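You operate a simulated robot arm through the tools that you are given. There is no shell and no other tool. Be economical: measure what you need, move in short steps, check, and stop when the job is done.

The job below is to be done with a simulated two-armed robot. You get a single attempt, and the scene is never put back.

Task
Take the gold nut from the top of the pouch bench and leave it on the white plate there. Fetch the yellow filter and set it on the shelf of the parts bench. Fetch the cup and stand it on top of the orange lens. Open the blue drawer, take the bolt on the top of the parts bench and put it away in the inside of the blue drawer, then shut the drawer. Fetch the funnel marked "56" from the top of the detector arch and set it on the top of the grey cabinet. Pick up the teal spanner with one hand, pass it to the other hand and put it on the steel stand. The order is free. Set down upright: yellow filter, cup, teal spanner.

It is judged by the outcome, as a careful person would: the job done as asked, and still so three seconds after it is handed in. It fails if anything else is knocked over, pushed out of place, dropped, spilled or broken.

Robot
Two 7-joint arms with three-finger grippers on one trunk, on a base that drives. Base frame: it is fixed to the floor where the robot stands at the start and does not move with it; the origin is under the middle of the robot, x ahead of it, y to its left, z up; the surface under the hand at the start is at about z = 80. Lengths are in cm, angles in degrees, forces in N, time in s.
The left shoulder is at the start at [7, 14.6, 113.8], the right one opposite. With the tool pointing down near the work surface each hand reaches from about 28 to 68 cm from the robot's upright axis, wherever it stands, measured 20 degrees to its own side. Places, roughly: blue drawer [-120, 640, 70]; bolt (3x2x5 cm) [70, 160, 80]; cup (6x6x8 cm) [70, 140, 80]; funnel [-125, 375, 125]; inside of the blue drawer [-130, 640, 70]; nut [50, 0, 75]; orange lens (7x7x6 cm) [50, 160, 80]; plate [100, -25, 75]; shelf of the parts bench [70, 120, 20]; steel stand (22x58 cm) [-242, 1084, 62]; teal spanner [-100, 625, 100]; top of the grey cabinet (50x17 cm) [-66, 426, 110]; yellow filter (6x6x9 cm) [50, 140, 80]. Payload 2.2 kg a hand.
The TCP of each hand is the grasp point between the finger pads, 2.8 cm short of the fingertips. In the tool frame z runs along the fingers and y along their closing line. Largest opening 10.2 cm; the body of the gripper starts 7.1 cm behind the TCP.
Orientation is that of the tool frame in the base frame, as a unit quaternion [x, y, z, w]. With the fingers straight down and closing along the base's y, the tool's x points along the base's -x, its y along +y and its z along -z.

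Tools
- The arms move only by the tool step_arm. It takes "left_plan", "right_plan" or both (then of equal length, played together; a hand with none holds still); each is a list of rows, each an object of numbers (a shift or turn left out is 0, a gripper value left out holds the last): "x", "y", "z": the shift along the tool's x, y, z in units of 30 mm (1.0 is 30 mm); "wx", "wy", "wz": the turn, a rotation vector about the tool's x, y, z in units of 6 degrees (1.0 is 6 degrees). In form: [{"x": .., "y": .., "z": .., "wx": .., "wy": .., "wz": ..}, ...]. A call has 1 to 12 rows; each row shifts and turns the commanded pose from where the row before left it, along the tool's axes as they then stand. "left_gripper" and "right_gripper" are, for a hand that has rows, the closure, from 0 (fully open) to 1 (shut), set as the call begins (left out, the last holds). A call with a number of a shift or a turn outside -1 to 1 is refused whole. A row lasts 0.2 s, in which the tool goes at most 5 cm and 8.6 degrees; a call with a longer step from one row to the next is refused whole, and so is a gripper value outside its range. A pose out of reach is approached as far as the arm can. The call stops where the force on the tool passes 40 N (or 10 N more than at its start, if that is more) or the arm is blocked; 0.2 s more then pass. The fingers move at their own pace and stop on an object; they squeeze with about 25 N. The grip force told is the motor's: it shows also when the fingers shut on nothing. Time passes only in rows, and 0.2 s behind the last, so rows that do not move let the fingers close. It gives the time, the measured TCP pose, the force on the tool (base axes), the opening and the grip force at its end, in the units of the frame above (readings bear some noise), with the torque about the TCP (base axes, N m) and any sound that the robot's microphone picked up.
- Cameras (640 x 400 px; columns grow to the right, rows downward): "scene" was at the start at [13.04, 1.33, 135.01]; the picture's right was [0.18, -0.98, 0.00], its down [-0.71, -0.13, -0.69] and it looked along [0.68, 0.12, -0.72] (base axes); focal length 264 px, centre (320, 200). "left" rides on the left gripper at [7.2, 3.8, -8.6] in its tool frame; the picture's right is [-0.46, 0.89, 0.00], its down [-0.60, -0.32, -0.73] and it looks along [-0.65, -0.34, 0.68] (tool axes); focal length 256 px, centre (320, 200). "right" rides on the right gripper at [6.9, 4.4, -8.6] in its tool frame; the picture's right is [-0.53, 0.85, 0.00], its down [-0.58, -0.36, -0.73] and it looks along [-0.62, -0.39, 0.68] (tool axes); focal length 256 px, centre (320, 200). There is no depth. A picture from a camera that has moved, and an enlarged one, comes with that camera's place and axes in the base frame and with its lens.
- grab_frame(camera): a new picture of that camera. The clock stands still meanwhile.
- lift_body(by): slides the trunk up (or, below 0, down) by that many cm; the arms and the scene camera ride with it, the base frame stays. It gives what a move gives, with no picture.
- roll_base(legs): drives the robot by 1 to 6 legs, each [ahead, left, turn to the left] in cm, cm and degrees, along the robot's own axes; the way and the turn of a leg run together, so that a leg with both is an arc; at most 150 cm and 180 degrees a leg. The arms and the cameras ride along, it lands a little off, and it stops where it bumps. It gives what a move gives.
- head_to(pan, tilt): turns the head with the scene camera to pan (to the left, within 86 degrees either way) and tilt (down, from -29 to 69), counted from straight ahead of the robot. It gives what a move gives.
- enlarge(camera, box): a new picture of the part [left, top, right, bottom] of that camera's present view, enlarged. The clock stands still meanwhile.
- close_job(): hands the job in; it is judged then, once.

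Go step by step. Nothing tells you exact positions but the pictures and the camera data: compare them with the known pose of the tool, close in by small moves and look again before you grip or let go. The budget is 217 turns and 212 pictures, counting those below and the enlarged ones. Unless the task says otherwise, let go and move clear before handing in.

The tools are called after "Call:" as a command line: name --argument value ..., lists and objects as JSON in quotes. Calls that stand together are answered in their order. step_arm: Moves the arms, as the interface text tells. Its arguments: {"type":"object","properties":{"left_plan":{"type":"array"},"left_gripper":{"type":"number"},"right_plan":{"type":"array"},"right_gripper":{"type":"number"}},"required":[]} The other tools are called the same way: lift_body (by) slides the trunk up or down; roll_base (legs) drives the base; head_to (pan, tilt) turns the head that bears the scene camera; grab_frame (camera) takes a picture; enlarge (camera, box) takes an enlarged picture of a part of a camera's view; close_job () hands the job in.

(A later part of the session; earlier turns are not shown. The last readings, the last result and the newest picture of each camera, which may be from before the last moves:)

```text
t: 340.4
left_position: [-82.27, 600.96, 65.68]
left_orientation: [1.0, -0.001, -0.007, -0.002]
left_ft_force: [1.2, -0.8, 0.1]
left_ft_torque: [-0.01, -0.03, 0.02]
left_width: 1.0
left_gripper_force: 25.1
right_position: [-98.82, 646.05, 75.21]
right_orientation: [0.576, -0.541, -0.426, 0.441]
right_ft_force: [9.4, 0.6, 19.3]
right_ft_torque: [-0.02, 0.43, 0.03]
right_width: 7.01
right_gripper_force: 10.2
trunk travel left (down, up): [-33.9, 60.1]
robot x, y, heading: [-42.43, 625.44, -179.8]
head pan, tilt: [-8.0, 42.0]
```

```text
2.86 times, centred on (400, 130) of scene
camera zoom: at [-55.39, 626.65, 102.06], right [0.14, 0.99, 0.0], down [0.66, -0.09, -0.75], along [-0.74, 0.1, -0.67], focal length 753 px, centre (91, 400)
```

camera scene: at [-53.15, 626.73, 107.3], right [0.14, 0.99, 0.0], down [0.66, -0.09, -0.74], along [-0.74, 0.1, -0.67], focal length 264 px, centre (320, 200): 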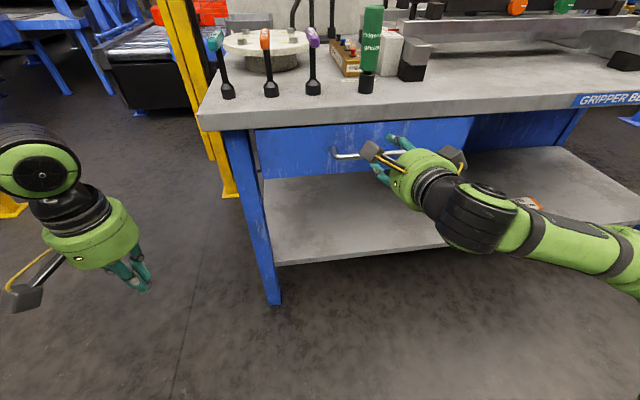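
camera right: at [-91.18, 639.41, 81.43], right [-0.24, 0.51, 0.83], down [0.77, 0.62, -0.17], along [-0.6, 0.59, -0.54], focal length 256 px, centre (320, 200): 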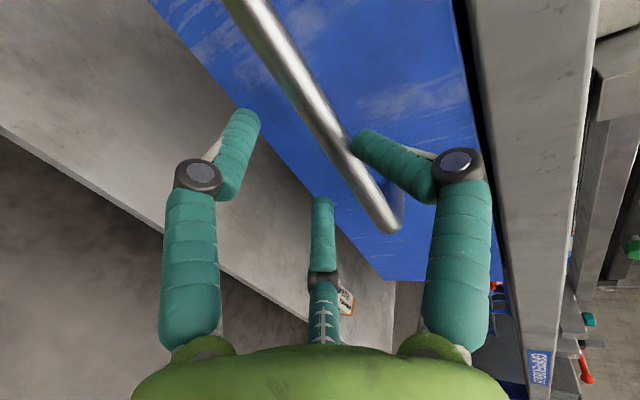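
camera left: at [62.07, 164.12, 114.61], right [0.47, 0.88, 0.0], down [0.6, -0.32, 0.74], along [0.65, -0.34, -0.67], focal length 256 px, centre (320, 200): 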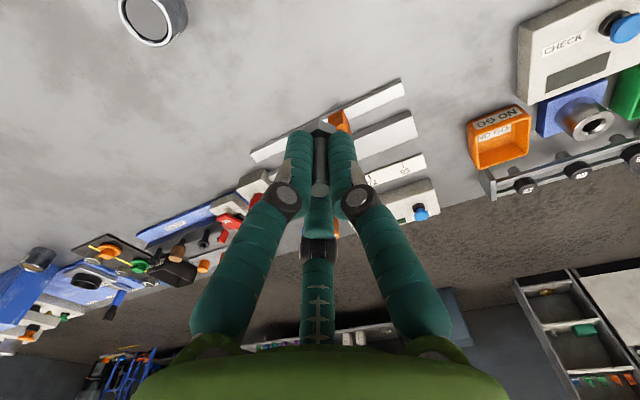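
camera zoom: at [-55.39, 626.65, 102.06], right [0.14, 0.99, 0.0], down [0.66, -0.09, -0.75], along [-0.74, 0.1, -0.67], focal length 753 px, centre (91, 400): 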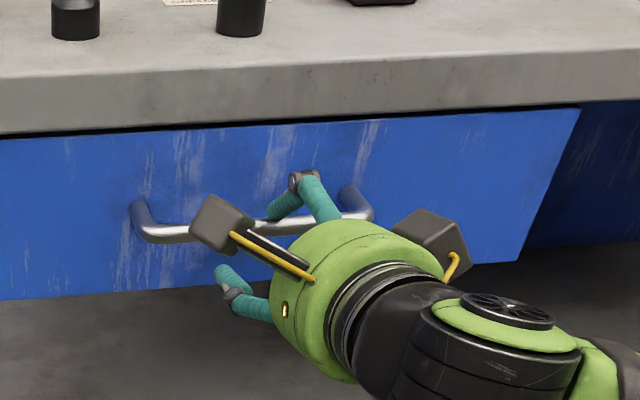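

Now the upper jaw tip caught the bar's front, so the bar lies between the two tries (z≈76). Back off, raise 1.2 cm, open a bit wider, re-approach.

Call:
roll_base --legs '[[-4, 0, 0]]'

Call:
lift_body --by 1.8

Call:
step_arm --right_plan '[{}, {}]' --right_gripper 0.25

Call:
roll_base --legs '[[5, 0, 0]]'

Call:
grab_frame --camera "right"

Call:
enlarge --camera "scene" --box '[300, 60, 500, 200]'

```text
t: 341.3
left_position: [-78.26, 601.02, 65.64]
left_orientation: [1.0, 0.0, -0.005, -0.001]
left_ft_force: [-0.1, -1.3, -0.4]
left_ft_torque: [-0.02, 0.0, -0.02]
left_width: 0.95
left_gripper_force: 25.6
right_position: [-94.83, 646.1, 74.99]
right_orientation: [0.576, -0.542, -0.424, 0.442]
right_ft_force: [0.3, 0.1, 0.6]
right_ft_torque: [0.0, -0.02, 0.01]
right_width: 5.11
right_gripper_force: 0.0
trunk travel left (down, up): [-33.9, 60.1]
robot x, y, heading: [-38.78, 625.8, -179.9]
head pan, tilt: [-8.0, 42.0]
```

```text
t: 342.0
left_position: [-78.42, 601.08, 67.36]
left_orientation: [1.0, 0.0, -0.006, -0.001]
left_ft_force: [-0.2, -0.3, -0.2]
left_ft_torque: [-0.01, 0.0, -0.01]
left_width: 0.99
left_gripper_force: 24.4
right_position: [-94.98, 646.07, 76.77]
right_orientation: [0.576, -0.542, -0.424, 0.441]
right_ft_force: [0.6, -0.3, -0.4]
right_ft_torque: [0.01, 0.0, -0.02]
right_width: 5.08
right_gripper_force: 0.0
trunk travel left (down, up): [-35.7, 58.3]
robot x, y, heading: [-38.8, 625.99, -180.0]
head pan, tilt: [-8.0, 42.0]
```

```text
t: 342.6
left_position: [-78.37, 601.07, 67.45]
left_orientation: [1.0, 0.0, -0.006, -0.001]
left_ft_force: [0.0, 0.1, -1.7]
left_ft_torque: [0.01, -0.02, 0.01]
left_width: 0.98
left_gripper_force: 25.2
right_position: [-95.04, 645.91, 76.73]
right_orientation: [0.576, -0.543, -0.424, 0.44]
right_ft_force: [0.5, -0.5, -0.3]
right_ft_torque: [0.01, 0.01, 0.01]
right_width: 7.65
right_gripper_force: 0.1
trunk travel left (down, up): [-35.7, 58.3]
robot x, y, heading: [-38.28, 625.52, -180.0]
head pan, tilt: [-8.0, 42.0]
```

```text
t: 343.5
left_position: [-83.5, 600.93, 67.37]
left_orientation: [1.0, 0.0, -0.005, 0.0]
left_ft_force: [-0.6, -0.2, -0.6]
left_ft_torque: [-0.01, -0.01, -0.04]
left_width: 1.02
left_gripper_force: 24.6
right_position: [-100.13, 645.9, 76.6]
right_orientation: [0.576, -0.543, -0.424, 0.44]
right_ft_force: [-0.2, 0.2, -0.8]
right_ft_torque: [0.01, -0.03, -0.05]
right_width: 7.63
right_gripper_force: 0.0
trunk travel left (down, up): [-35.7, 58.3]
robot x, y, heading: [-43.45, 625.87, -179.8]
head pan, tilt: [-8.0, 42.0]
```

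```text
75 pictures are left
camera right: at [-92.56, 639.41, 82.96], right [-0.24, 0.51, 0.82], down [0.77, 0.62, -0.16], along [-0.59, 0.59, -0.54], focal length 256 px, centre (320, 200)
```

right: 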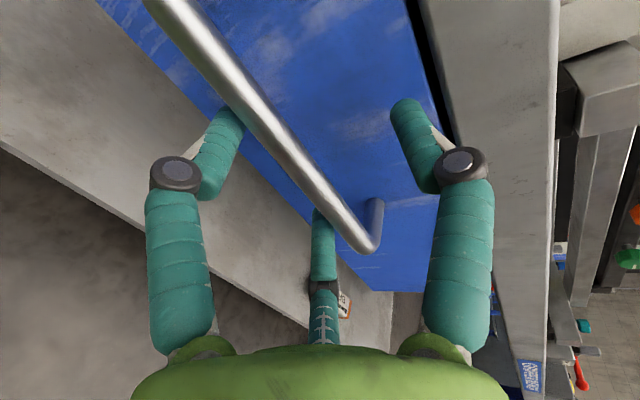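

```text
2.86 times, centred on (400, 130) of scene
camera zoom: at [-56.85, 626.71, 103.78], right [0.14, 0.99, 0.0], down [0.66, -0.09, -0.74], along [-0.74, 0.1, -0.67], focal length 753 px, centre (91, 400)
```

zoom: 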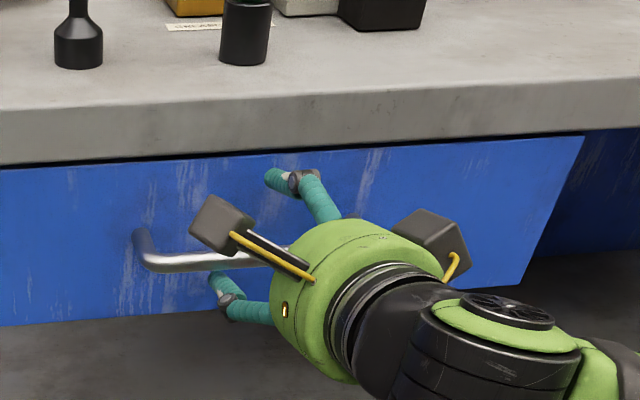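

The bar is between the jaws. Close and pull by backing the base.

Call:
step_arm --right_plan '[{}, {}, {}, {}]' --right_gripper 1

Call:
roll_base --legs '[[-12, 0, 0]]'

Call:
grab_frame --camera "scene"

```text
t: 344.3
left_position: [-83.54, 601.16, 67.51]
left_orientation: [1.0, -0.001, -0.003, 0.0]
left_ft_force: [0.5, -0.1, -0.5]
left_ft_torque: [0.01, -0.01, 0.03]
left_width: 0.99
left_gripper_force: 25.1
right_position: [-100.0, 646.64, 75.71]
right_orientation: [0.577, -0.554, -0.419, 0.43]
right_ft_force: [1.9, 6.1, -3.5]
right_ft_torque: [-0.83, -0.15, 0.01]
right_width: 2.18
right_gripper_force: 45.1
trunk travel left (down, up): [-35.7, 58.3]
robot x, y, heading: [-43.71, 625.69, -180.2]
head pan, tilt: [-8.0, 42.0]
stopped in row 3 (right hand): the force on the tool passed its limit at 40 N (the readings are from after the stop); the commanded pose is now the measured one
```

```text
t: 345.5
left_position: [-71.34, 601.1, 67.43]
left_orientation: [1.0, 0.0, -0.004, 0.001]
left_ft_force: [-0.5, 0.2, 0.0]
left_ft_torque: [-0.02, 0.01, 0.0]
left_width: 0.97
left_gripper_force: 25.0
right_position: [-88.15, 646.58, 75.79]
right_orientation: [0.577, -0.551, -0.419, 0.432]
right_ft_force: [-0.7, 12.8, -7.9]
right_ft_torque: [-0.85, -0.08, -0.9]
right_width: 2.17
right_gripper_force: 45.0
trunk travel left (down, up): [-35.7, 58.3]
robot x, y, heading: [-31.43, 625.71, -179.9]
head pan, tilt: [-8.0, 42.0]
```

```text
73 pictures are left
camera scene: at [-44.75, 627.01, 103.78], right [0.14, 0.99, 0.0], down [0.66, -0.09, -0.74], along [-0.74, 0.1, -0.67], focal length 264 px, centre (320, 200)
```

scene: 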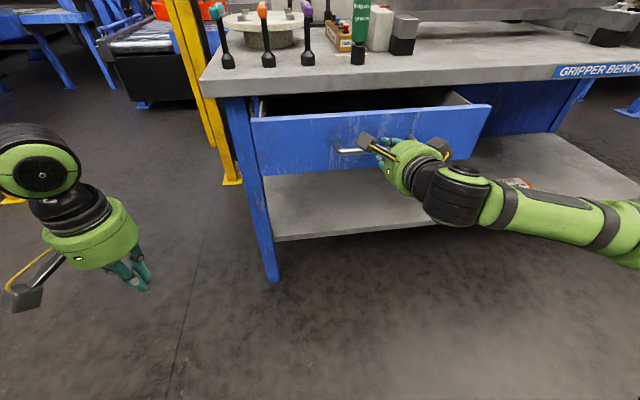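

The drawer slides open. A bit more.

Call:
roll_base --legs '[[-9, 0, 0]]'

Call:
grab_frame --camera "scene"

```text
t: 346.6
left_position: [-62.3, 601.12, 67.57]
left_orientation: [1.0, 0.002, -0.005, 0.0]
left_ft_force: [0.3, -0.2, -1.0]
left_ft_torque: [-0.02, 0.0, 0.04]
left_width: 0.98
left_gripper_force: 24.6
right_position: [-79.03, 646.61, 75.76]
right_orientation: [0.578, -0.552, -0.42, 0.43]
right_ft_force: [-0.2, 8.3, -4.2]
right_ft_torque: [-0.81, -0.05, -1.11]
right_width: 2.16
right_gripper_force: 44.6
trunk travel left (down, up): [-35.7, 58.3]
robot x, y, heading: [-22.42, 625.71, -179.9]
head pan, tilt: [-8.0, 42.0]
```

```text
72 pictures are left
camera scene: at [-35.63, 626.94, 103.79], right [0.13, 0.99, 0.0], down [0.66, -0.09, -0.74], along [-0.74, 0.1, -0.67], focal length 264 px, centre (320, 200)
```

scene: 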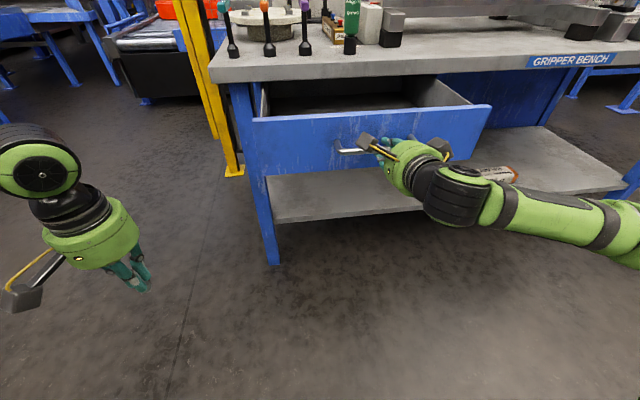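

Opened ~21 cm. I release the handle, back the right hand off, and reposition so the left hand can reach into the drawer.

Call:
step_arm --right_plan '[{}, {}, {}]' --right_gripper 0.2

Call:
roll_base --legs '[[-12, 0, 0]]'

Call:
lift_body --by 32

Call:
step_arm --right_plan '[{"z": -0.8}, {"z": -0.8}, {"z": -0.8}, {"z": -0.8}, {"z": -0.8}, {"z": -0.8}, {"z": -0.8}]'

Call:
grab_frame --camera "scene"

```text
t: 347.4
left_position: [-62.29, 601.06, 67.44]
left_orientation: [1.0, 0.002, -0.005, -0.001]
left_ft_force: [-1.0, -0.2, -0.2]
left_ft_torque: [-0.02, 0.0, 0.04]
left_width: 0.98
left_gripper_force: 24.7
right_position: [-78.91, 646.46, 75.7]
right_orientation: [0.578, -0.552, -0.421, 0.429]
right_ft_force: [-0.7, -0.3, 0.5]
right_ft_torque: [0.02, -0.04, 0.02]
right_width: 8.15
right_gripper_force: 0.2
trunk travel left (down, up): [-35.7, 58.3]
robot x, y, heading: [-22.44, 625.69, -179.4]
head pan, tilt: [-8.0, 42.0]
```

```text
t: 348.7
left_position: [-50.02, 601.0, 67.4]
left_orientation: [1.0, 0.002, -0.005, -0.001]
left_ft_force: [0.1, 0.3, -0.9]
left_ft_torque: [-0.02, 0.05, 0.03]
left_width: 1.0
left_gripper_force: 24.2
right_position: [-66.85, 646.54, 75.85]
right_orientation: [0.578, -0.552, -0.421, 0.43]
right_ft_force: [0.2, 0.5, -0.3]
right_ft_torque: [0.01, -0.01, -0.05]
right_width: 8.17
right_gripper_force: 0.1
trunk travel left (down, up): [-35.7, 58.3]
robot x, y, heading: [-9.78, 625.87, -179.7]
head pan, tilt: [-8.0, 42.0]
```

```text
t: 351.9
left_position: [-49.93, 601.0, 99.31]
left_orientation: [1.0, 0.001, -0.006, -0.001]
left_ft_force: [-0.6, 0.1, -1.5]
left_ft_torque: [0.02, -0.01, -0.01]
left_width: 0.99
left_gripper_force: 25.2
right_position: [-66.88, 646.58, 107.7]
right_orientation: [0.578, -0.551, -0.421, 0.43]
right_ft_force: [-0.2, -0.2, 0.3]
right_ft_torque: [0.01, 0.01, -0.01]
right_width: 8.16
right_gripper_force: 0.1
trunk travel left (down, up): [-67.7, 26.3]
robot x, y, heading: [-9.84, 626.15, -179.7]
head pan, tilt: [-8.0, 42.0]
```

```text
t: 353.4
left_position: [-50.09, 601.0, 99.41]
left_orientation: [1.0, 0.002, -0.005, -0.001]
left_ft_force: [0.6, 0.3, -0.5]
left_ft_torque: [-0.01, 0.02, 0.04]
left_width: 0.98
left_gripper_force: 24.5
right_position: [-60.66, 647.44, 114.16]
right_orientation: [0.578, -0.552, -0.421, 0.43]
right_ft_force: [-0.2, 0.1, 0.5]
right_ft_torque: [-0.02, -0.03, -0.02]
right_width: 8.15
right_gripper_force: 0.0
right hand out of reach, approached as far as the arm can: row 3, 4, 5, 6, 7
trunk travel left (down, up): [-67.7, 26.3]
robot x, y, heading: [-10.4, 625.83, -179.7]
head pan, tilt: [-8.0, 42.0]
```

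```text
71 pictures are left
camera scene: at [-23.4, 626.83, 135.8], right [0.13, 0.99, 0.0], down [0.66, -0.09, -0.74], along [-0.74, 0.1, -0.67], focal length 264 px, centre (320, 200)
```

scene: 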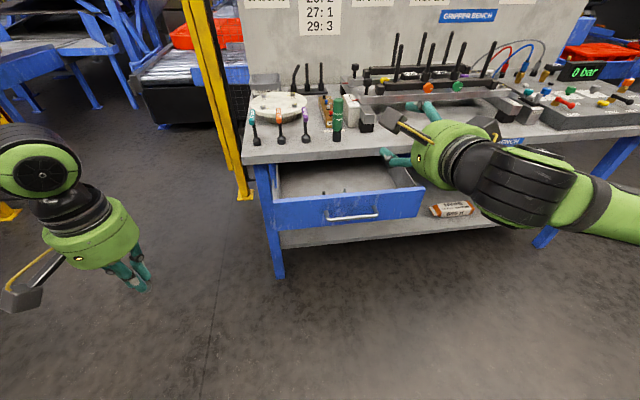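

Call:
step_arm --right_plan '[{"wz": -1}, {"wz": -1}, {"wz": -1}, {"wz": -1}, {"wz": -1}, {"wz": -1}, {"wz": -1}, {"wz": -1}, {"wz": -1}, {"wz": -1}, {"wz": -1}, {"wz": -1}]'

Call:
step_arm --right_plan '[{"wz": -1}, {"wz": -1}, {"wz": -1}, {"wy": 1, "y": -0.4}, {"wy": 1, "y": -0.4}, {"wy": 1, "y": -0.4}, {"wy": 1, "y": -0.4}, {"wy": 1, "y": -0.4}, {"wy": 1, "y": -0.4}, {"wy": 1, "y": -0.4}, {"wy": 1, "y": -0.4}, {"wy": 1, "y": -0.4}]'

Call:
step_arm --right_plan '[{"wy": 1}, {"wy": 1}, {"wy": 1}, {"x": 1}, {"x": 1}, {"x": 1}, {"x": 1}, {"x": 1}]'

Call:
roll_base --legs '[[0, -32, 0], [24, 0, 0]]'

Call:
head_to --pan 15 --tilt 48

Call:
grab_frame --camera "scene"

```text
t: 356.1
left_position: [-50.08, 601.01, 99.35]
left_orientation: [1.0, 0.003, -0.005, 0.0]
left_ft_force: [0.0, 0.1, -0.9]
left_ft_torque: [0.0, 0.01, 0.01]
left_width: 1.0
left_gripper_force: 25.4
right_position: [-60.53, 647.45, 114.34]
right_orientation: [0.792, -0.106, -0.592, 0.099]
right_ft_force: [0.4, 0.2, 0.3]
right_ft_torque: [0.03, 0.0, 0.0]
right_width: 8.15
right_gripper_force: 0.1
trunk travel left (down, up): [-67.7, 26.3]
robot x, y, heading: [-10.4, 626.05, -179.6]
head pan, tilt: [-8.0, 42.0]
```

```text
t: 358.6
left_position: [-50.17, 601.02, 99.35]
left_orientation: [1.0, 0.001, -0.006, -0.001]
left_ft_force: [-0.2, 0.2, -0.3]
left_ft_torque: [-0.01, 0.02, 0.03]
left_width: 1.0
left_gripper_force: 24.7
right_position: [-60.99, 658.2, 114.49]
right_orientation: [0.985, 0.02, -0.172, -0.002]
right_ft_force: [-0.2, -0.1, 0.1]
right_ft_torque: [-0.02, 0.02, -0.01]
right_width: 8.15
right_gripper_force: 0.1
trunk travel left (down, up): [-67.7, 26.3]
robot x, y, heading: [-10.47, 625.59, -179.7]
head pan, tilt: [-8.0, 42.0]
```

```text
t: 360.4
left_position: [-49.88, 601.03, 99.42]
left_orientation: [1.0, 0.001, -0.005, -0.001]
left_ft_force: [-0.1, 0.0, -1.2]
left_ft_torque: [-0.01, 0.05, -0.01]
left_width: 0.97
left_gripper_force: 25.0
right_position: [-45.89, 658.74, 113.95]
right_orientation: [1.0, 0.02, -0.017, -0.006]
right_ft_force: [-0.1, 0.7, 1.1]
right_ft_torque: [0.01, 0.01, 0.04]
right_width: 8.18
right_gripper_force: 0.1
trunk travel left (down, up): [-67.7, 26.3]
robot x, y, heading: [-10.04, 625.96, -179.8]
head pan, tilt: [-8.0, 42.0]
```

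```text
t: 364.0
left_position: [-74.45, 633.14, 99.4]
left_orientation: [1.0, 0.005, -0.005, -0.002]
left_ft_force: [0.5, 0.4, -0.5]
left_ft_torque: [0.0, 0.06, 0.0]
left_width: 1.0
left_gripper_force: 24.6
right_position: [-70.71, 690.96, 113.75]
right_orientation: [1.0, 0.022, -0.018, -0.006]
right_ft_force: [-0.2, 0.5, 0.2]
right_ft_torque: [0.0, 0.01, 0.04]
right_width: 8.16
right_gripper_force: 0.2
trunk travel left (down, up): [-67.7, 26.3]
robot x, y, heading: [-34.71, 658.06, -179.3]
head pan, tilt: [-8.0, 42.0]
```

```text
t: 364.9
left_position: [-74.58, 633.2, 99.53]
left_orientation: [1.0, 0.005, -0.006, -0.001]
left_ft_force: [-0.5, 0.0, -0.5]
left_ft_torque: [0.01, 0.0, -0.01]
left_width: 0.98
left_gripper_force: 25.2
right_position: [-71.01, 690.98, 113.83]
right_orientation: [1.0, 0.023, -0.016, -0.006]
right_ft_force: [0.4, -0.4, -0.5]
right_ft_torque: [0.0, -0.01, 0.01]
right_width: 8.16
right_gripper_force: 0.0
trunk travel left (down, up): [-67.7, 26.3]
robot x, y, heading: [-34.89, 658.06, -179.2]
head pan, tilt: [15.0, 48.0]
```

```text
70 pictures are left
camera scene: at [-47.43, 655.93, 134.95], right [-0.27, 0.96, 0.0], down [0.72, 0.2, -0.67], along [-0.64, -0.18, -0.74], focal length 264 px, centre (320, 200)
```

scene: 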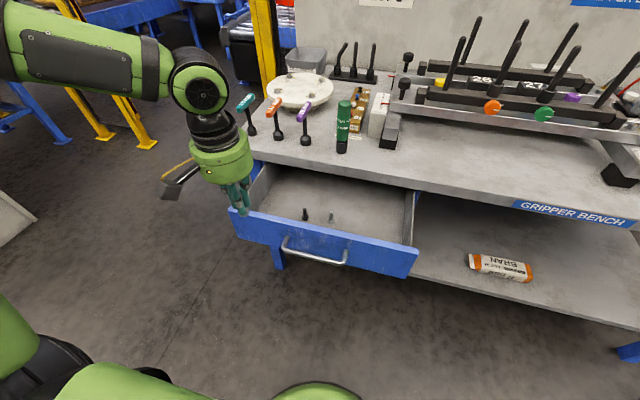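

Drawer holds two small pins; I'll set the bolt in the free right part, around (-94,656).

Call:
roll_base --legs '[[5, -23, 0]]'

Call:
step_arm --left_plan '[{"x": -0.9}, {"x": -0.9}, {"x": -0.9}, {"x": -0.9}, {"x": -0.8}]'

Call:
grab_frame --camera "left"

Call:
grab_frame --camera "scene"

```text
t: 366.7
left_position: [-79.84, 656.7, 99.43]
left_orientation: [1.0, 0.005, -0.006, -0.002]
left_ft_force: [0.3, 0.1, -0.3]
left_ft_torque: [0.04, 0.01, 0.03]
left_width: 0.98
left_gripper_force: 24.5
right_position: [-76.06, 714.42, 113.83]
right_orientation: [1.0, 0.021, -0.018, -0.006]
right_ft_force: [0.1, 0.4, -0.5]
right_ft_torque: [0.01, 0.0, 0.0]
right_width: 8.17
right_gripper_force: 0.0
trunk travel left (down, up): [-67.7, 26.3]
robot x, y, heading: [-40.37, 681.87, -179.6]
head pan, tilt: [15.0, 48.0]
```

```text
t: 367.9
left_position: [-93.25, 656.91, 99.37]
left_orientation: [1.0, 0.004, -0.005, -0.002]
left_ft_force: [0.1, 0.3, -0.9]
left_ft_torque: [-0.03, -0.04, 0.0]
left_width: 0.97
left_gripper_force: 25.1
right_position: [-76.2, 714.49, 113.72]
right_orientation: [1.0, 0.022, -0.017, -0.006]
right_ft_force: [0.5, 0.1, 0.4]
right_ft_torque: [-0.03, -0.02, -0.03]
right_width: 8.13
right_gripper_force: 0.0
trunk travel left (down, up): [-67.7, 26.3]
robot x, y, heading: [-40.28, 681.89, -179.2]
head pan, tilt: [15.0, 48.0]
```

```text
69 pictures are left
camera left: at [-85.96, 653.12, 107.98], right [-0.46, -0.89, 0.0], down [-0.6, 0.31, 0.74], along [-0.66, 0.34, -0.68], focal length 256 px, centre (320, 200)
```

left: 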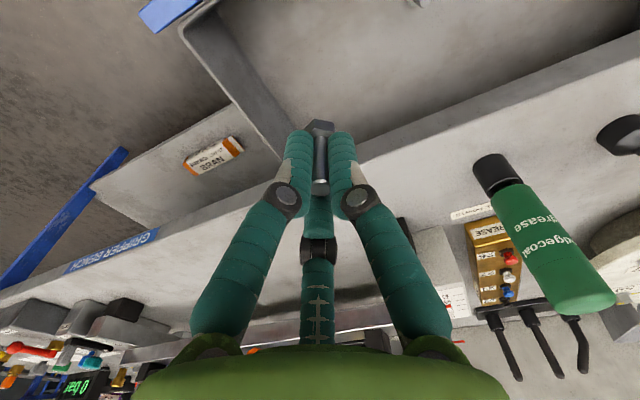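

```text
68 pictures are left
camera scene: at [-52.88, 679.62, 134.93], right [-0.27, 0.96, 0.0], down [0.72, 0.2, -0.67], along [-0.64, -0.18, -0.74], focal length 264 px, centre (320, 200)
```

scene: 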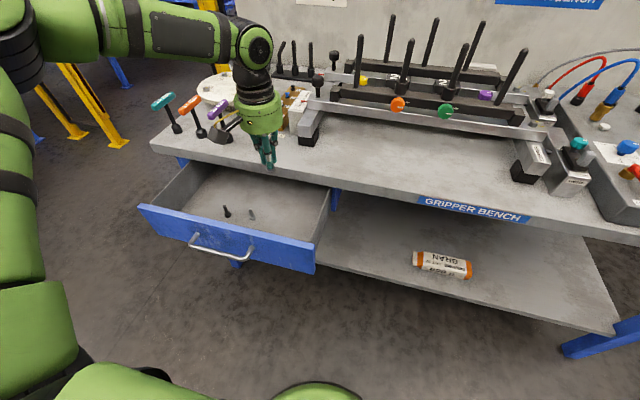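

Call:
step_arm --left_plan '[{"x": -0.5, "y": 0.4}]'

Call:
lift_body --by -17

Call:
grab_frame --camera "scene"

Call:
grab_frame --camera "left"

```text
t: 368.3
left_position: [-94.83, 655.63, 99.31]
left_orientation: [1.0, 0.003, -0.004, -0.002]
left_ft_force: [-0.5, -0.5, -0.3]
left_ft_torque: [0.01, -0.04, 0.01]
left_width: 0.98
left_gripper_force: 25.0
right_position: [-76.33, 714.42, 113.75]
right_orientation: [1.0, 0.02, -0.017, -0.006]
right_ft_force: [-0.5, -0.3, -0.3]
right_ft_torque: [0.0, -0.03, -0.02]
right_width: 8.16
right_gripper_force: 0.0
trunk travel left (down, up): [-67.7, 26.3]
robot x, y, heading: [-40.23, 682.12, -179.7]
head pan, tilt: [15.0, 48.0]
```

```text
t: 370.2
left_position: [-94.74, 655.73, 82.52]
left_orientation: [1.0, 0.004, -0.005, 0.0]
left_ft_force: [0.5, -0.3, -0.9]
left_ft_torque: [0.03, 0.0, -0.04]
left_width: 0.96
left_gripper_force: 24.8
right_position: [-76.1, 714.49, 96.81]
right_orientation: [1.0, 0.021, -0.018, -0.006]
right_ft_force: [0.4, -0.3, -0.6]
right_ft_torque: [-0.02, -0.02, 0.01]
right_width: 8.18
right_gripper_force: 0.1
trunk travel left (down, up): [-50.7, 43.3]
robot x, y, heading: [-40.16, 681.66, -179.7]
head pan, tilt: [15.0, 48.0]
```

```text
67 pictures are left
camera scene: at [-52.75, 679.58, 117.95], right [-0.27, 0.96, 0.0], down [0.72, 0.2, -0.67], along [-0.64, -0.18, -0.74], focal length 264 px, centre (320, 200)
```

scene: 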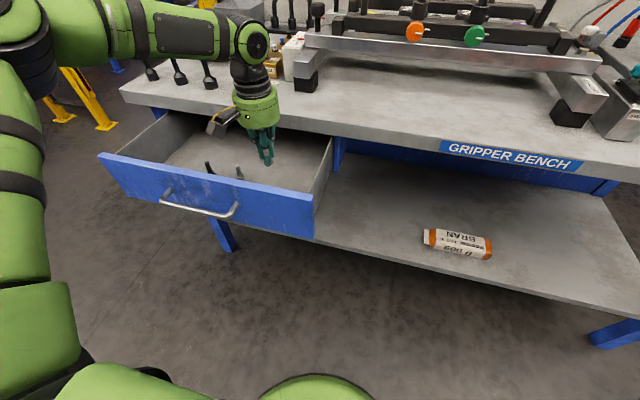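

```text
66 pictures are left
camera left: at [-87.33, 651.9, 91.09], right [-0.46, -0.89, 0.0], down [-0.6, 0.31, 0.74], along [-0.66, 0.34, -0.67], focal length 256 px, centre (320, 200)
```

left: 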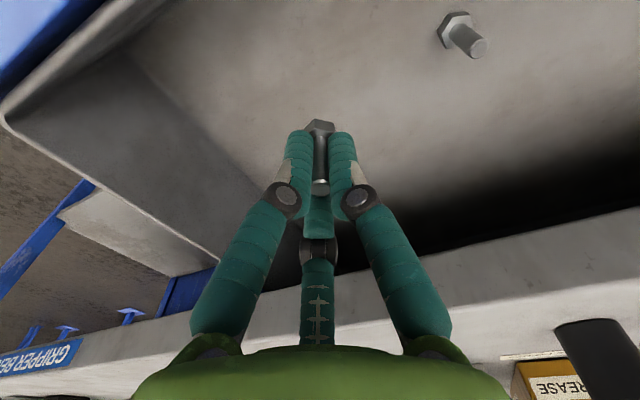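

Call:
lift_body --by -4

Call:
step_arm --left_plan '[{"z": 0.3}]'

Call:
grab_frame --camera "left"

```text
t: 371.0
left_position: [-94.63, 655.67, 78.52]
left_orientation: [1.0, 0.005, -0.005, -0.001]
left_ft_force: [-0.8, 0.3, -0.2]
left_ft_torque: [0.02, -0.04, 0.0]
left_width: 0.96
left_gripper_force: 25.3
right_position: [-76.01, 714.63, 92.87]
right_orientation: [1.0, 0.021, -0.018, -0.006]
right_ft_force: [0.2, 0.6, -0.3]
right_ft_torque: [0.01, 0.03, 0.0]
right_width: 8.15
right_gripper_force: 0.0
trunk travel left (down, up): [-46.7, 47.3]
robot x, y, heading: [-40.51, 682.23, -179.5]
head pan, tilt: [15.0, 48.0]
```

```text
t: 371.4
left_position: [-94.57, 655.67, 77.54]
left_orientation: [1.0, 0.004, -0.006, -0.001]
left_ft_force: [0.5, -0.3, 0.0]
left_ft_torque: [-0.01, -0.01, 0.0]
left_width: 1.0
left_gripper_force: 24.7
right_position: [-76.13, 714.52, 92.77]
right_orientation: [1.0, 0.021, -0.016, -0.006]
right_ft_force: [0.2, 0.0, -0.6]
right_ft_torque: [0.0, 0.01, 0.0]
right_width: 8.17
right_gripper_force: 0.1
trunk travel left (down, up): [-46.7, 47.3]
robot x, y, heading: [-40.24, 681.6, -179.4]
head pan, tilt: [15.0, 48.0]
```

```text
65 pictures are left
camera left: at [-87.31, 651.93, 86.15], right [-0.46, -0.89, 0.0], down [-0.6, 0.31, 0.74], along [-0.66, 0.34, -0.68], focal length 256 px, centre (320, 200)
```

left: 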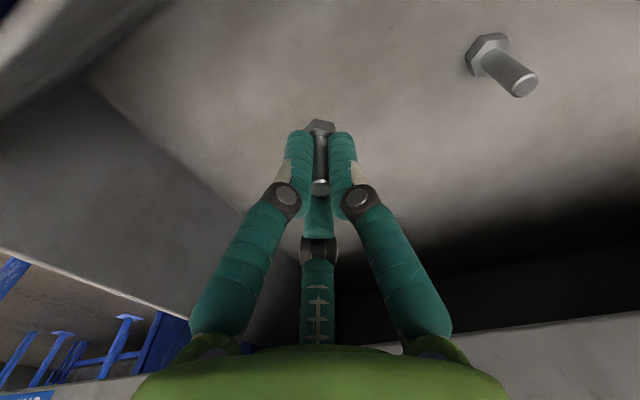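

Near the drawer floor. I lower gently to contact and release.

Call:
step_arm --left_plan '[{"z": 0.2}, {"z": 0.2}]'

Call:
step_arm --left_plan '[{"z": 0.15}, {"z": 0.15}]'

Call:
grab_frame --camera "left"

```text
t: 372.0
left_position: [-94.68, 655.75, 76.43]
left_orientation: [1.0, 0.005, -0.006, 0.0]
left_ft_force: [-0.1, 0.1, -1.1]
left_ft_torque: [-0.01, -0.04, -0.01]
left_width: 0.98
left_gripper_force: 24.8
right_position: [-76.12, 714.63, 92.69]
right_orientation: [1.0, 0.021, -0.018, -0.006]
right_ft_force: [0.4, -0.1, 0.1]
right_ft_torque: [0.01, -0.03, -0.01]
right_width: 8.15
right_gripper_force: 0.0
trunk travel left (down, up): [-46.7, 47.3]
robot x, y, heading: [-40.26, 681.67, -179.4]
head pan, tilt: [15.0, 48.0]
```

```text
t: 372.6
left_position: [-94.73, 655.7, 75.55]
left_orientation: [1.0, 0.004, -0.005, -0.001]
left_ft_force: [0.2, 0.1, -1.2]
left_ft_torque: [-0.01, 0.01, -0.01]
left_width: 0.96
left_gripper_force: 25.1
right_position: [-76.01, 714.5, 92.85]
right_orientation: [1.0, 0.02, -0.017, -0.006]
right_ft_force: [-0.3, 0.8, -0.3]
right_ft_torque: [-0.02, -0.01, 0.01]
right_width: 8.18
right_gripper_force: 0.1
trunk travel left (down, up): [-46.7, 47.3]
robot x, y, heading: [-40.23, 681.48, -179.3]
head pan, tilt: [15.0, 48.0]
```

```text
64 pictures are left
camera left: at [-87.37, 651.89, 84.09], right [-0.46, -0.89, 0.0], down [-0.6, 0.31, 0.74], along [-0.66, 0.34, -0.68], focal length 256 px, centre (320, 200)
```

left: 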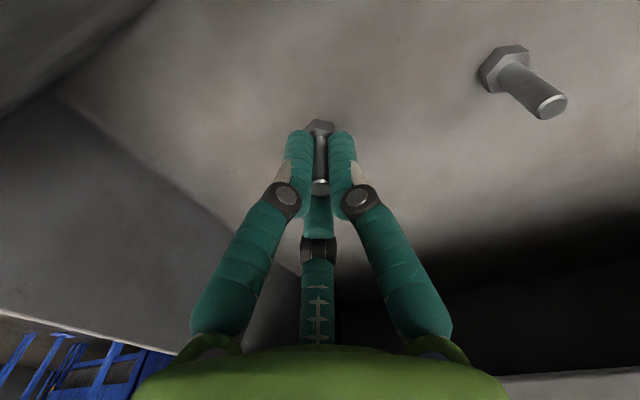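

Call:
step_arm --left_plan '[{"z": 0.15}, {"z": 0.2}]'

Call:
step_arm --left_plan '[{"z": 0.15}]'

```text
t: 373.2
left_position: [-94.82, 655.74, 74.58]
left_orientation: [1.0, 0.004, -0.006, -0.001]
left_ft_force: [-0.1, -0.4, -0.8]
left_ft_torque: [0.03, 0.04, 0.0]
left_width: 0.99
left_gripper_force: 24.9
right_position: [-76.18, 714.66, 92.83]
right_orientation: [1.0, 0.021, -0.017, -0.006]
right_ft_force: [0.1, 0.2, -0.1]
right_ft_torque: [0.0, -0.01, -0.01]
right_width: 8.15
right_gripper_force: 0.0
trunk travel left (down, up): [-46.7, 47.3]
robot x, y, heading: [-40.71, 681.77, -179.3]
head pan, tilt: [15.0, 48.0]
```

```text
t: 373.6
left_position: [-94.77, 655.75, 74.14]
left_orientation: [1.0, 0.005, -0.006, -0.001]
left_ft_force: [-0.1, -0.4, 3.6]
left_ft_torque: [-0.06, -0.01, -0.02]
left_width: 0.96
left_gripper_force: 24.5
right_position: [-76.06, 714.6, 92.87]
right_orientation: [1.0, 0.021, -0.017, -0.006]
right_ft_force: [-0.1, 0.2, -0.8]
right_ft_torque: [-0.01, 0.02, 0.01]
right_width: 8.13
right_gripper_force: 0.1
trunk travel left (down, up): [-46.7, 47.3]
robot x, y, heading: [-40.2, 681.75, -179.2]
head pan, tilt: [15.0, 48.0]
```

Call:
step_arm --left_plan '[{}, {}, {"z": -0.3}, {"z": -0.6}, {"z": -0.8}]' --left_gripper 0.6

Call:
lift_body --by 20

Call:
grab_frame --camera "left"

Call:
grab_frame --camera "scene"

```text
t: 374.8
left_position: [-94.63, 655.82, 79.06]
left_orientation: [1.0, 0.003, -0.005, -0.001]
left_ft_force: [0.5, -0.1, -0.8]
left_ft_torque: [-0.02, 0.01, 0.01]
left_width: 4.08
left_gripper_force: 0.0
right_position: [-76.0, 714.52, 92.78]
right_orientation: [1.0, 0.021, -0.018, -0.006]
right_ft_force: [-0.1, 0.3, 0.0]
right_ft_torque: [0.03, 0.02, -0.01]
right_width: 8.16
right_gripper_force: 0.0
trunk travel left (down, up): [-46.7, 47.3]
robot x, y, heading: [-39.96, 682.14, -179.3]
head pan, tilt: [15.0, 48.0]
```

```text
t: 377.0
left_position: [-94.61, 655.73, 99.13]
left_orientation: [1.0, 0.004, -0.005, -0.001]
left_ft_force: [0.5, 0.0, 0.7]
left_ft_torque: [-0.02, 0.01, 0.0]
left_width: 4.09
left_gripper_force: 0.0
right_position: [-76.1, 714.46, 112.76]
right_orientation: [1.0, 0.02, -0.016, -0.006]
right_ft_force: [0.4, 0.6, -0.1]
right_ft_torque: [-0.01, 0.01, 0.02]
right_width: 8.15
right_gripper_force: 0.0
trunk travel left (down, up): [-66.7, 27.3]
robot x, y, heading: [-40.42, 681.76, -179.6]
head pan, tilt: [15.0, 48.0]
```

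```text
63 pictures are left
camera left: at [-87.27, 652.01, 107.61], right [-0.46, -0.89, 0.0], down [-0.6, 0.31, 0.74], along [-0.66, 0.34, -0.68], focal length 256 px, centre (320, 200)
```

left: 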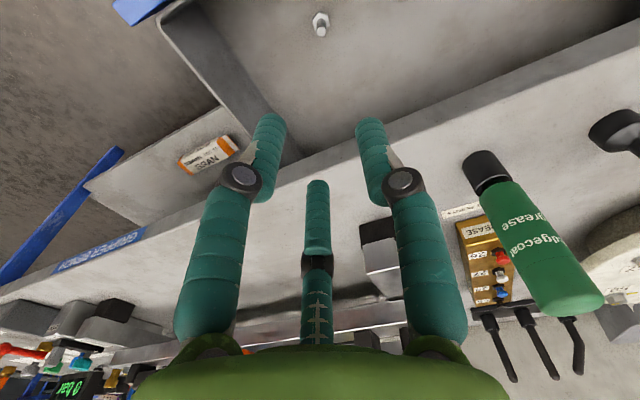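

```text
62 pictures are left
camera scene: at [-52.77, 679.58, 133.94], right [-0.27, 0.96, 0.0], down [0.72, 0.2, -0.67], along [-0.64, -0.18, -0.74], focal length 264 px, centre (320, 200)
```

scene: 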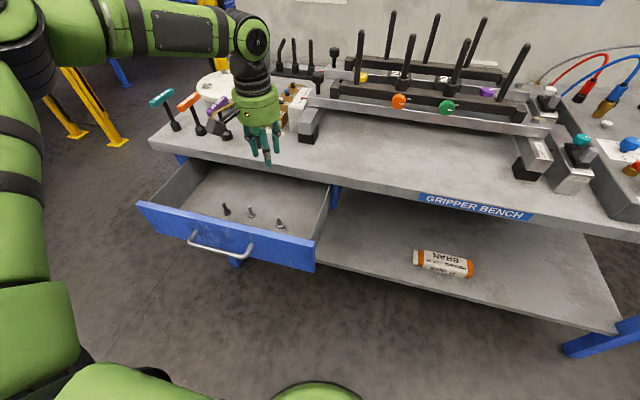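

The bolt stands in the drawer. To shut it I back up, tilt the right hand forward again with closed jaws, and push the drawer face.

Call:
roll_base --legs '[[-30, 0, 0]]'

Call:
step_arm --right_plan '[{"wy": -1, "x": -0.6, "y": 0.5}, {"wy": -1, "x": -0.6, "z": 0.06, "y": 0.5}, {"wy": -1, "x": -0.59, "z": 0.12, "y": 0.5}, {"wy": -1, "x": -0.57, "z": 0.19, "y": 0.5}, {"wy": -1, "x": -0.55, "z": 0.24, "y": 0.5}, {"wy": -1, "x": -0.52, "z": 0.3, "y": 0.5}, {"wy": -1, "x": -0.49, "z": 0.35, "y": 0.5}, {"wy": -1, "x": -0.45, "z": 0.4, "y": 0.5}, {"wy": -1, "x": -0.4, "z": 0.45, "y": 0.5}, {"wy": -1, "x": -0.35, "z": 0.49}, {"wy": -1, "x": -0.3, "z": 0.52}, {"wy": -1, "x": -0.24, "z": 0.4}]' --right_gripper 1

Call:
step_arm --left_plan '[{"x": 1}, {"x": 1}, {"x": 1}, {"x": 1}, {"x": 1}]'

Call:
grab_frame --camera "scene"

```text
t: 379.0
left_position: [-64.88, 656.35, 99.02]
left_orientation: [1.0, 0.002, -0.005, 0.0]
left_ft_force: [-0.7, -1.0, -0.5]
left_ft_torque: [0.01, 0.01, 0.0]
left_width: 4.07
left_gripper_force: 0.0
right_position: [-46.3, 714.88, 112.74]
right_orientation: [1.0, 0.019, -0.017, -0.006]
right_ft_force: [-0.5, -1.1, -0.7]
right_ft_torque: [0.01, 0.01, -0.04]
right_width: 8.13
right_gripper_force: 0.0
trunk travel left (down, up): [-66.7, 27.3]
robot x, y, heading: [-10.49, 682.3, -179.8]
head pan, tilt: [15.0, 48.0]
```

```text
t: 381.6
left_position: [-64.88, 656.2, 99.02]
left_orientation: [1.0, 0.003, -0.004, -0.001]
left_ft_force: [0.3, 0.5, 0.7]
left_ft_torque: [-0.03, 0.02, 0.01]
left_width: 4.07
left_gripper_force: 0.1
right_position: [-66.83, 700.47, 113.58]
right_orientation: [0.798, 0.019, -0.602, 0.006]
right_ft_force: [-0.4, -0.1, -0.3]
right_ft_torque: [0.0, 0.0, -0.02]
right_width: 0.17
right_gripper_force: 24.9
trunk travel left (down, up): [-66.7, 27.3]
robot x, y, heading: [-10.39, 682.1, -179.7]
head pan, tilt: [15.0, 48.0]
```

```text
t: 382.8
left_position: [-49.67, 656.23, 99.07]
left_orientation: [1.0, 0.003, -0.005, 0.0]
left_ft_force: [0.0, -1.5, 0.4]
left_ft_torque: [0.03, 0.01, 0.0]
left_width: 4.08
left_gripper_force: 0.1
right_position: [-66.53, 700.54, 113.65]
right_orientation: [0.798, 0.02, -0.602, 0.007]
right_ft_force: [0.3, 0.2, -0.2]
right_ft_torque: [0.01, 0.0, -0.03]
right_width: 0.21
right_gripper_force: 25.6
trunk travel left (down, up): [-66.7, 27.3]
robot x, y, heading: [-10.54, 681.82, -179.7]
head pan, tilt: [15.0, 48.0]
```

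```text
61 pictures are left
camera scene: at [-22.78, 679.85, 133.96], right [-0.26, 0.96, 0.0], down [0.72, 0.2, -0.67], along [-0.65, -0.18, -0.74], focal length 264 px, centre (320, 200)
```

scene: 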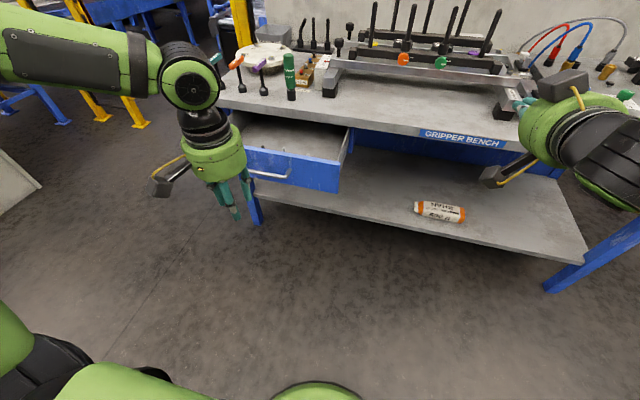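

Call:
roll_base --legs '[[0, 42, 0]]'

Call:
lift_body --by -36

Call:
head_to --pan -10 --tilt 42

Call:
grab_frame --camera "scene"

```text
t: 385.4
left_position: [-49.73, 614.01, 98.97]
left_orientation: [1.0, 0.002, -0.005, -0.001]
left_ft_force: [-0.2, 0.0, -0.3]
left_ft_torque: [0.02, 0.0, 0.01]
left_width: 4.11
left_gripper_force: 0.0
right_position: [-66.38, 658.15, 113.67]
right_orientation: [0.799, 0.019, -0.601, 0.007]
right_ft_force: [-0.5, 0.4, 0.2]
right_ft_torque: [-0.05, 0.01, -0.04]
right_width: 0.2
right_gripper_force: 24.4
trunk travel left (down, up): [-66.7, 27.3]
robot x, y, heading: [-10.15, 639.88, -179.5]
head pan, tilt: [15.0, 48.0]
```

```text
t: 388.9
left_position: [-49.65, 613.9, 62.98]
left_orientation: [1.0, 0.001, -0.005, -0.001]
left_ft_force: [0.0, 0.0, -0.2]
left_ft_torque: [-0.04, 0.03, -0.02]
left_width: 4.1
left_gripper_force: 0.0
right_position: [-66.5, 658.32, 77.53]
right_orientation: [0.799, 0.019, -0.601, 0.007]
right_ft_force: [-0.8, 1.2, 0.4]
right_ft_torque: [0.01, 0.03, -0.02]
right_width: 0.22
right_gripper_force: 25.5
trunk travel left (down, up): [-30.7, 63.3]
robot x, y, heading: [-9.93, 639.82, -179.9]
head pan, tilt: [15.0, 48.0]
```

```text
t: 389.8
left_position: [-49.71, 613.95, 63.01]
left_orientation: [1.0, 0.002, -0.004, 0.0]
left_ft_force: [-0.3, -0.9, 0.0]
left_ft_torque: [0.0, -0.01, 0.01]
left_width: 4.05
left_gripper_force: 0.1
right_position: [-66.53, 658.28, 77.64]
right_orientation: [0.799, 0.02, -0.601, 0.008]
right_ft_force: [0.1, -0.2, 0.5]
right_ft_torque: [0.01, -0.02, 0.01]
right_width: 0.21
right_gripper_force: 24.7
trunk travel left (down, up): [-30.7, 63.3]
robot x, y, heading: [-10.2, 639.99, -179.9]
head pan, tilt: [-10.0, 42.0]
```

```text
60 pictures are left
camera scene: at [-23.31, 640.96, 98.79], right [0.17, 0.99, 0.0], down [0.66, -0.11, -0.74], along [-0.73, 0.12, -0.67], focal length 264 px, centre (320, 200)
```

scene: 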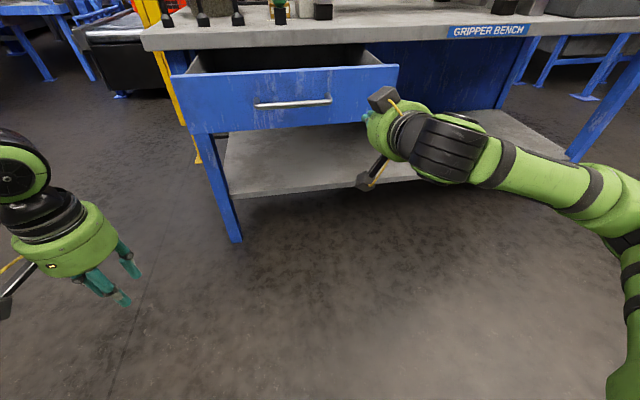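

Call:
roll_base --legs '[[30, 0, 0]]'

Call:
grab_frame --camera "scene"

```text
t: 391.8
left_position: [-79.09, 613.89, 63.01]
left_orientation: [1.0, 0.001, -0.005, -0.001]
left_ft_force: [0.5, 0.1, -1.0]
left_ft_torque: [0.01, -0.03, 0.0]
left_width: 4.09
left_gripper_force: 0.1
right_position: [-95.74, 658.18, 77.48]
right_orientation: [0.798, 0.018, -0.602, 0.006]
right_ft_force: [0.2, -0.4, -0.4]
right_ft_torque: [-0.01, 0.0, 0.0]
right_width: 0.22
right_gripper_force: 24.8
trunk travel left (down, up): [-30.7, 63.3]
robot x, y, heading: [-39.25, 639.33, -179.8]
head pan, tilt: [-10.0, 42.0]
```

```text
59 pictures are left
camera scene: at [-52.54, 640.87, 98.79], right [0.17, 0.99, 0.0], down [0.66, -0.11, -0.74], along [-0.73, 0.13, -0.67], focal length 264 px, centre (320, 200)
```

scene: 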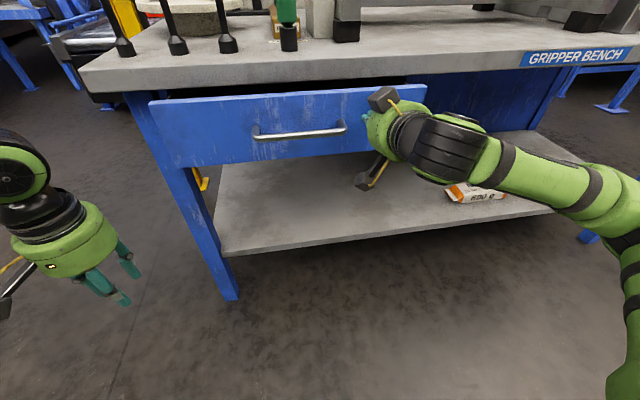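

Call:
roll_base --legs '[[5, 0, 0]]'

Call:
roll_base --legs '[[3, 0, 0]]'

Call:
grab_frame --camera "scene"

```text
t: 392.8
left_position: [-84.13, 613.88, 62.93]
left_orientation: [1.0, 0.001, -0.004, -0.002]
left_ft_force: [0.0, -0.6, -0.9]
left_ft_torque: [-0.01, -0.03, -0.02]
left_width: 4.1
left_gripper_force: 0.1
right_position: [-100.76, 658.24, 77.6]
right_orientation: [0.799, 0.018, -0.601, 0.006]
right_ft_force: [-0.5, 0.7, -0.4]
right_ft_torque: [-0.02, 0.01, -0.01]
right_width: 0.21
right_gripper_force: 24.6
trunk travel left (down, up): [-30.7, 63.3]
robot x, y, heading: [-44.43, 639.33, -179.9]
head pan, tilt: [-10.0, 42.0]
```

```text
t: 393.6
left_position: [-85.62, 614.07, 63.07]
left_orientation: [1.0, 0.0, -0.006, 0.0]
left_ft_force: [0.4, 0.2, 0.8]
left_ft_torque: [-0.01, 0.01, -0.01]
left_width: 4.08
left_gripper_force: 0.1
right_position: [-101.82, 658.25, 77.75]
right_orientation: [0.798, 0.018, -0.602, 0.006]
right_ft_force: [11.7, 1.5, 1.6]
right_ft_torque: [-0.04, 0.15, -0.07]
right_width: 0.21
right_gripper_force: 25.6
trunk travel left (down, up): [-30.7, 63.3]
robot x, y, heading: [-46.17, 639.49, -179.9]
head pan, tilt: [-10.0, 42.0]
stopped in leg 1: the force on the tool passed its limit at 79 N (the readings are from after the stop); the commanded pose is now the measured one
```

```text
58 pictures are left
camera scene: at [-59.01, 640.91, 98.82], right [0.17, 0.98, 0.0], down [0.66, -0.12, -0.74], along [-0.73, 0.13, -0.67], focal length 264 px, centre (320, 200)
```

scene: 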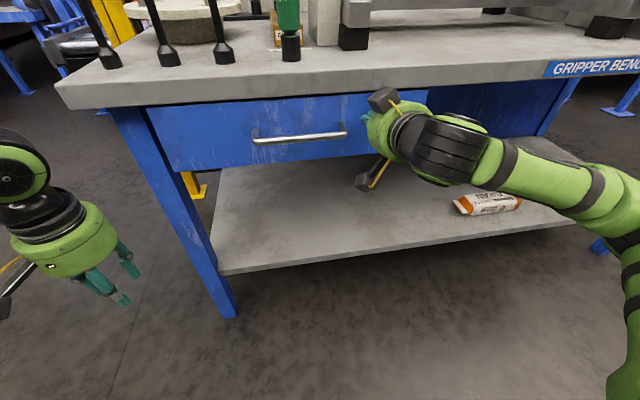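

The drawer is shut. Next the teal spanner: I back off, restore the right hand to tool-down, and approach with the left.

Call:
roll_base --legs '[[-25, 0, 0]]'

Call:
lift_body --by 38

Call:
step_arm --right_plan '[{"wy": 1}, {"wy": 1}, {"wy": 1}, {"wy": 1}, {"wy": 1}, {"wy": 1}, {"wy": 1}, {"wy": 1}, {"wy": 1}, {"wy": 1}, {"wy": 1}, {"wy": 1}]'

Call:
step_arm --right_plan '[{"x": 1, "y": -0.5}, {"x": 1, "y": -0.5}, {"x": 1, "y": -0.5}, {"x": 1, "y": -0.5}, {"x": 1, "y": -0.5}, {"x": 1, "y": -0.5}, {"x": 1}]'

Call:
roll_base --legs '[[36, 3, 0]]'

Call:
head_to --pan 15 --tilt 40

Call:
grab_frame --camera "scene"

```text
t: 395.4
left_position: [-60.85, 613.89, 62.94]
left_orientation: [1.0, 0.001, -0.005, -0.001]
left_ft_force: [0.1, -0.4, -0.2]
left_ft_torque: [-0.02, 0.01, -0.03]
left_width: 4.07
left_gripper_force: 0.1
right_position: [-77.3, 658.14, 77.66]
right_orientation: [0.798, 0.019, -0.602, 0.006]
right_ft_force: [-0.2, 0.4, -0.4]
right_ft_torque: [0.01, -0.05, -0.03]
right_width: 0.21
right_gripper_force: 25.2
trunk travel left (down, up): [-30.7, 63.3]
robot x, y, heading: [-21.48, 639.73, -179.8]
head pan, tilt: [-10.0, 42.0]
```

```text
t: 399.1
left_position: [-60.92, 613.99, 101.02]
left_orientation: [1.0, 0.001, -0.005, 0.0]
left_ft_force: [0.3, 0.1, 0.2]
left_ft_torque: [-0.01, -0.02, 0.04]
left_width: 4.09
left_gripper_force: 0.1
right_position: [-77.32, 658.13, 115.52]
right_orientation: [0.799, 0.019, -0.6, 0.006]
right_ft_force: [0.0, 1.1, -0.1]
right_ft_torque: [-0.02, 0.01, 0.01]
right_width: 0.23
right_gripper_force: 25.5
trunk travel left (down, up): [-68.7, 25.3]
robot x, y, heading: [-21.28, 639.29, -180.0]
head pan, tilt: [-10.0, 42.0]
```

```text
t: 401.7
left_position: [-60.99, 613.89, 100.93]
left_orientation: [1.0, 0.001, -0.005, -0.001]
left_ft_force: [-0.4, 0.0, -0.6]
left_ft_torque: [0.02, 0.02, 0.01]
left_width: 4.07
left_gripper_force: 0.0
right_position: [-77.35, 658.08, 115.58]
right_orientation: [1.0, 0.019, -0.015, -0.006]
right_ft_force: [0.8, -0.2, -0.8]
right_ft_torque: [-0.01, 0.0, 0.02]
right_width: 0.22
right_gripper_force: 24.5
trunk travel left (down, up): [-68.7, 25.3]
robot x, y, heading: [-21.23, 639.59, -179.7]
head pan, tilt: [-10.0, 42.0]
```

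```text
t: 403.3
left_position: [-60.76, 613.98, 100.96]
left_orientation: [1.0, 0.0, -0.006, -0.001]
left_ft_force: [0.0, -0.1, 0.2]
left_ft_torque: [-0.02, 0.05, -0.04]
left_width: 4.09
left_gripper_force: 0.1
right_position: [-56.38, 667.86, 115.1]
right_orientation: [1.0, 0.019, -0.018, -0.006]
right_ft_force: [0.1, -0.6, 0.0]
right_ft_torque: [0.0, 0.02, 0.05]
right_width: 0.23
right_gripper_force: 24.9
trunk travel left (down, up): [-68.7, 25.3]
robot x, y, heading: [-21.15, 639.68, -179.9]
head pan, tilt: [-10.0, 42.0]
```

```text
t: 405.6
left_position: [-96.72, 610.79, 101.01]
left_orientation: [1.0, 0.001, -0.005, -0.001]
left_ft_force: [0.0, -0.3, 0.2]
left_ft_torque: [-0.01, 0.02, 0.0]
left_width: 4.1
left_gripper_force: 0.0
right_position: [-92.37, 664.69, 115.07]
right_orientation: [1.0, 0.018, -0.017, -0.006]
right_ft_force: [0.6, -0.5, -0.2]
right_ft_torque: [0.03, 0.01, -0.01]
right_width: 0.2
right_gripper_force: 24.9
trunk travel left (down, up): [-68.7, 25.3]
robot x, y, heading: [-57.07, 636.71, -179.7]
head pan, tilt: [-10.0, 42.0]
```

```text
t: 406.5
left_position: [-96.81, 610.81, 101.13]
left_orientation: [1.0, 0.0, -0.005, -0.001]
left_ft_force: [0.1, -0.1, -0.1]
left_ft_torque: [-0.04, 0.01, -0.01]
left_width: 4.07
left_gripper_force: 0.1
right_position: [-92.41, 664.76, 115.21]
right_orientation: [1.0, 0.018, -0.017, -0.005]
right_ft_force: [-0.7, 0.8, -0.6]
right_ft_torque: [0.0, -0.01, 0.05]
right_width: 0.22
right_gripper_force: 24.9
trunk travel left (down, up): [-68.7, 25.3]
robot x, y, heading: [-56.97, 636.2, -179.7]
head pan, tilt: [15.0, 40.0]
```

```text
57 pictures are left
camera scene: at [-70.26, 634.1, 137.09], right [-0.26, 0.97, 0.0], down [0.62, 0.17, -0.77], along [-0.74, -0.2, -0.64], focal length 264 px, centre (320, 200)
```

scene: 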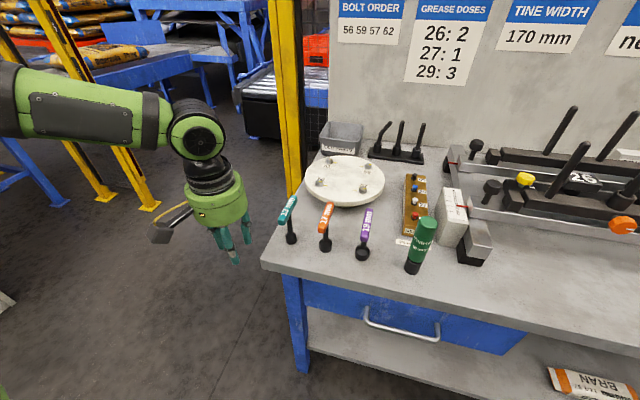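

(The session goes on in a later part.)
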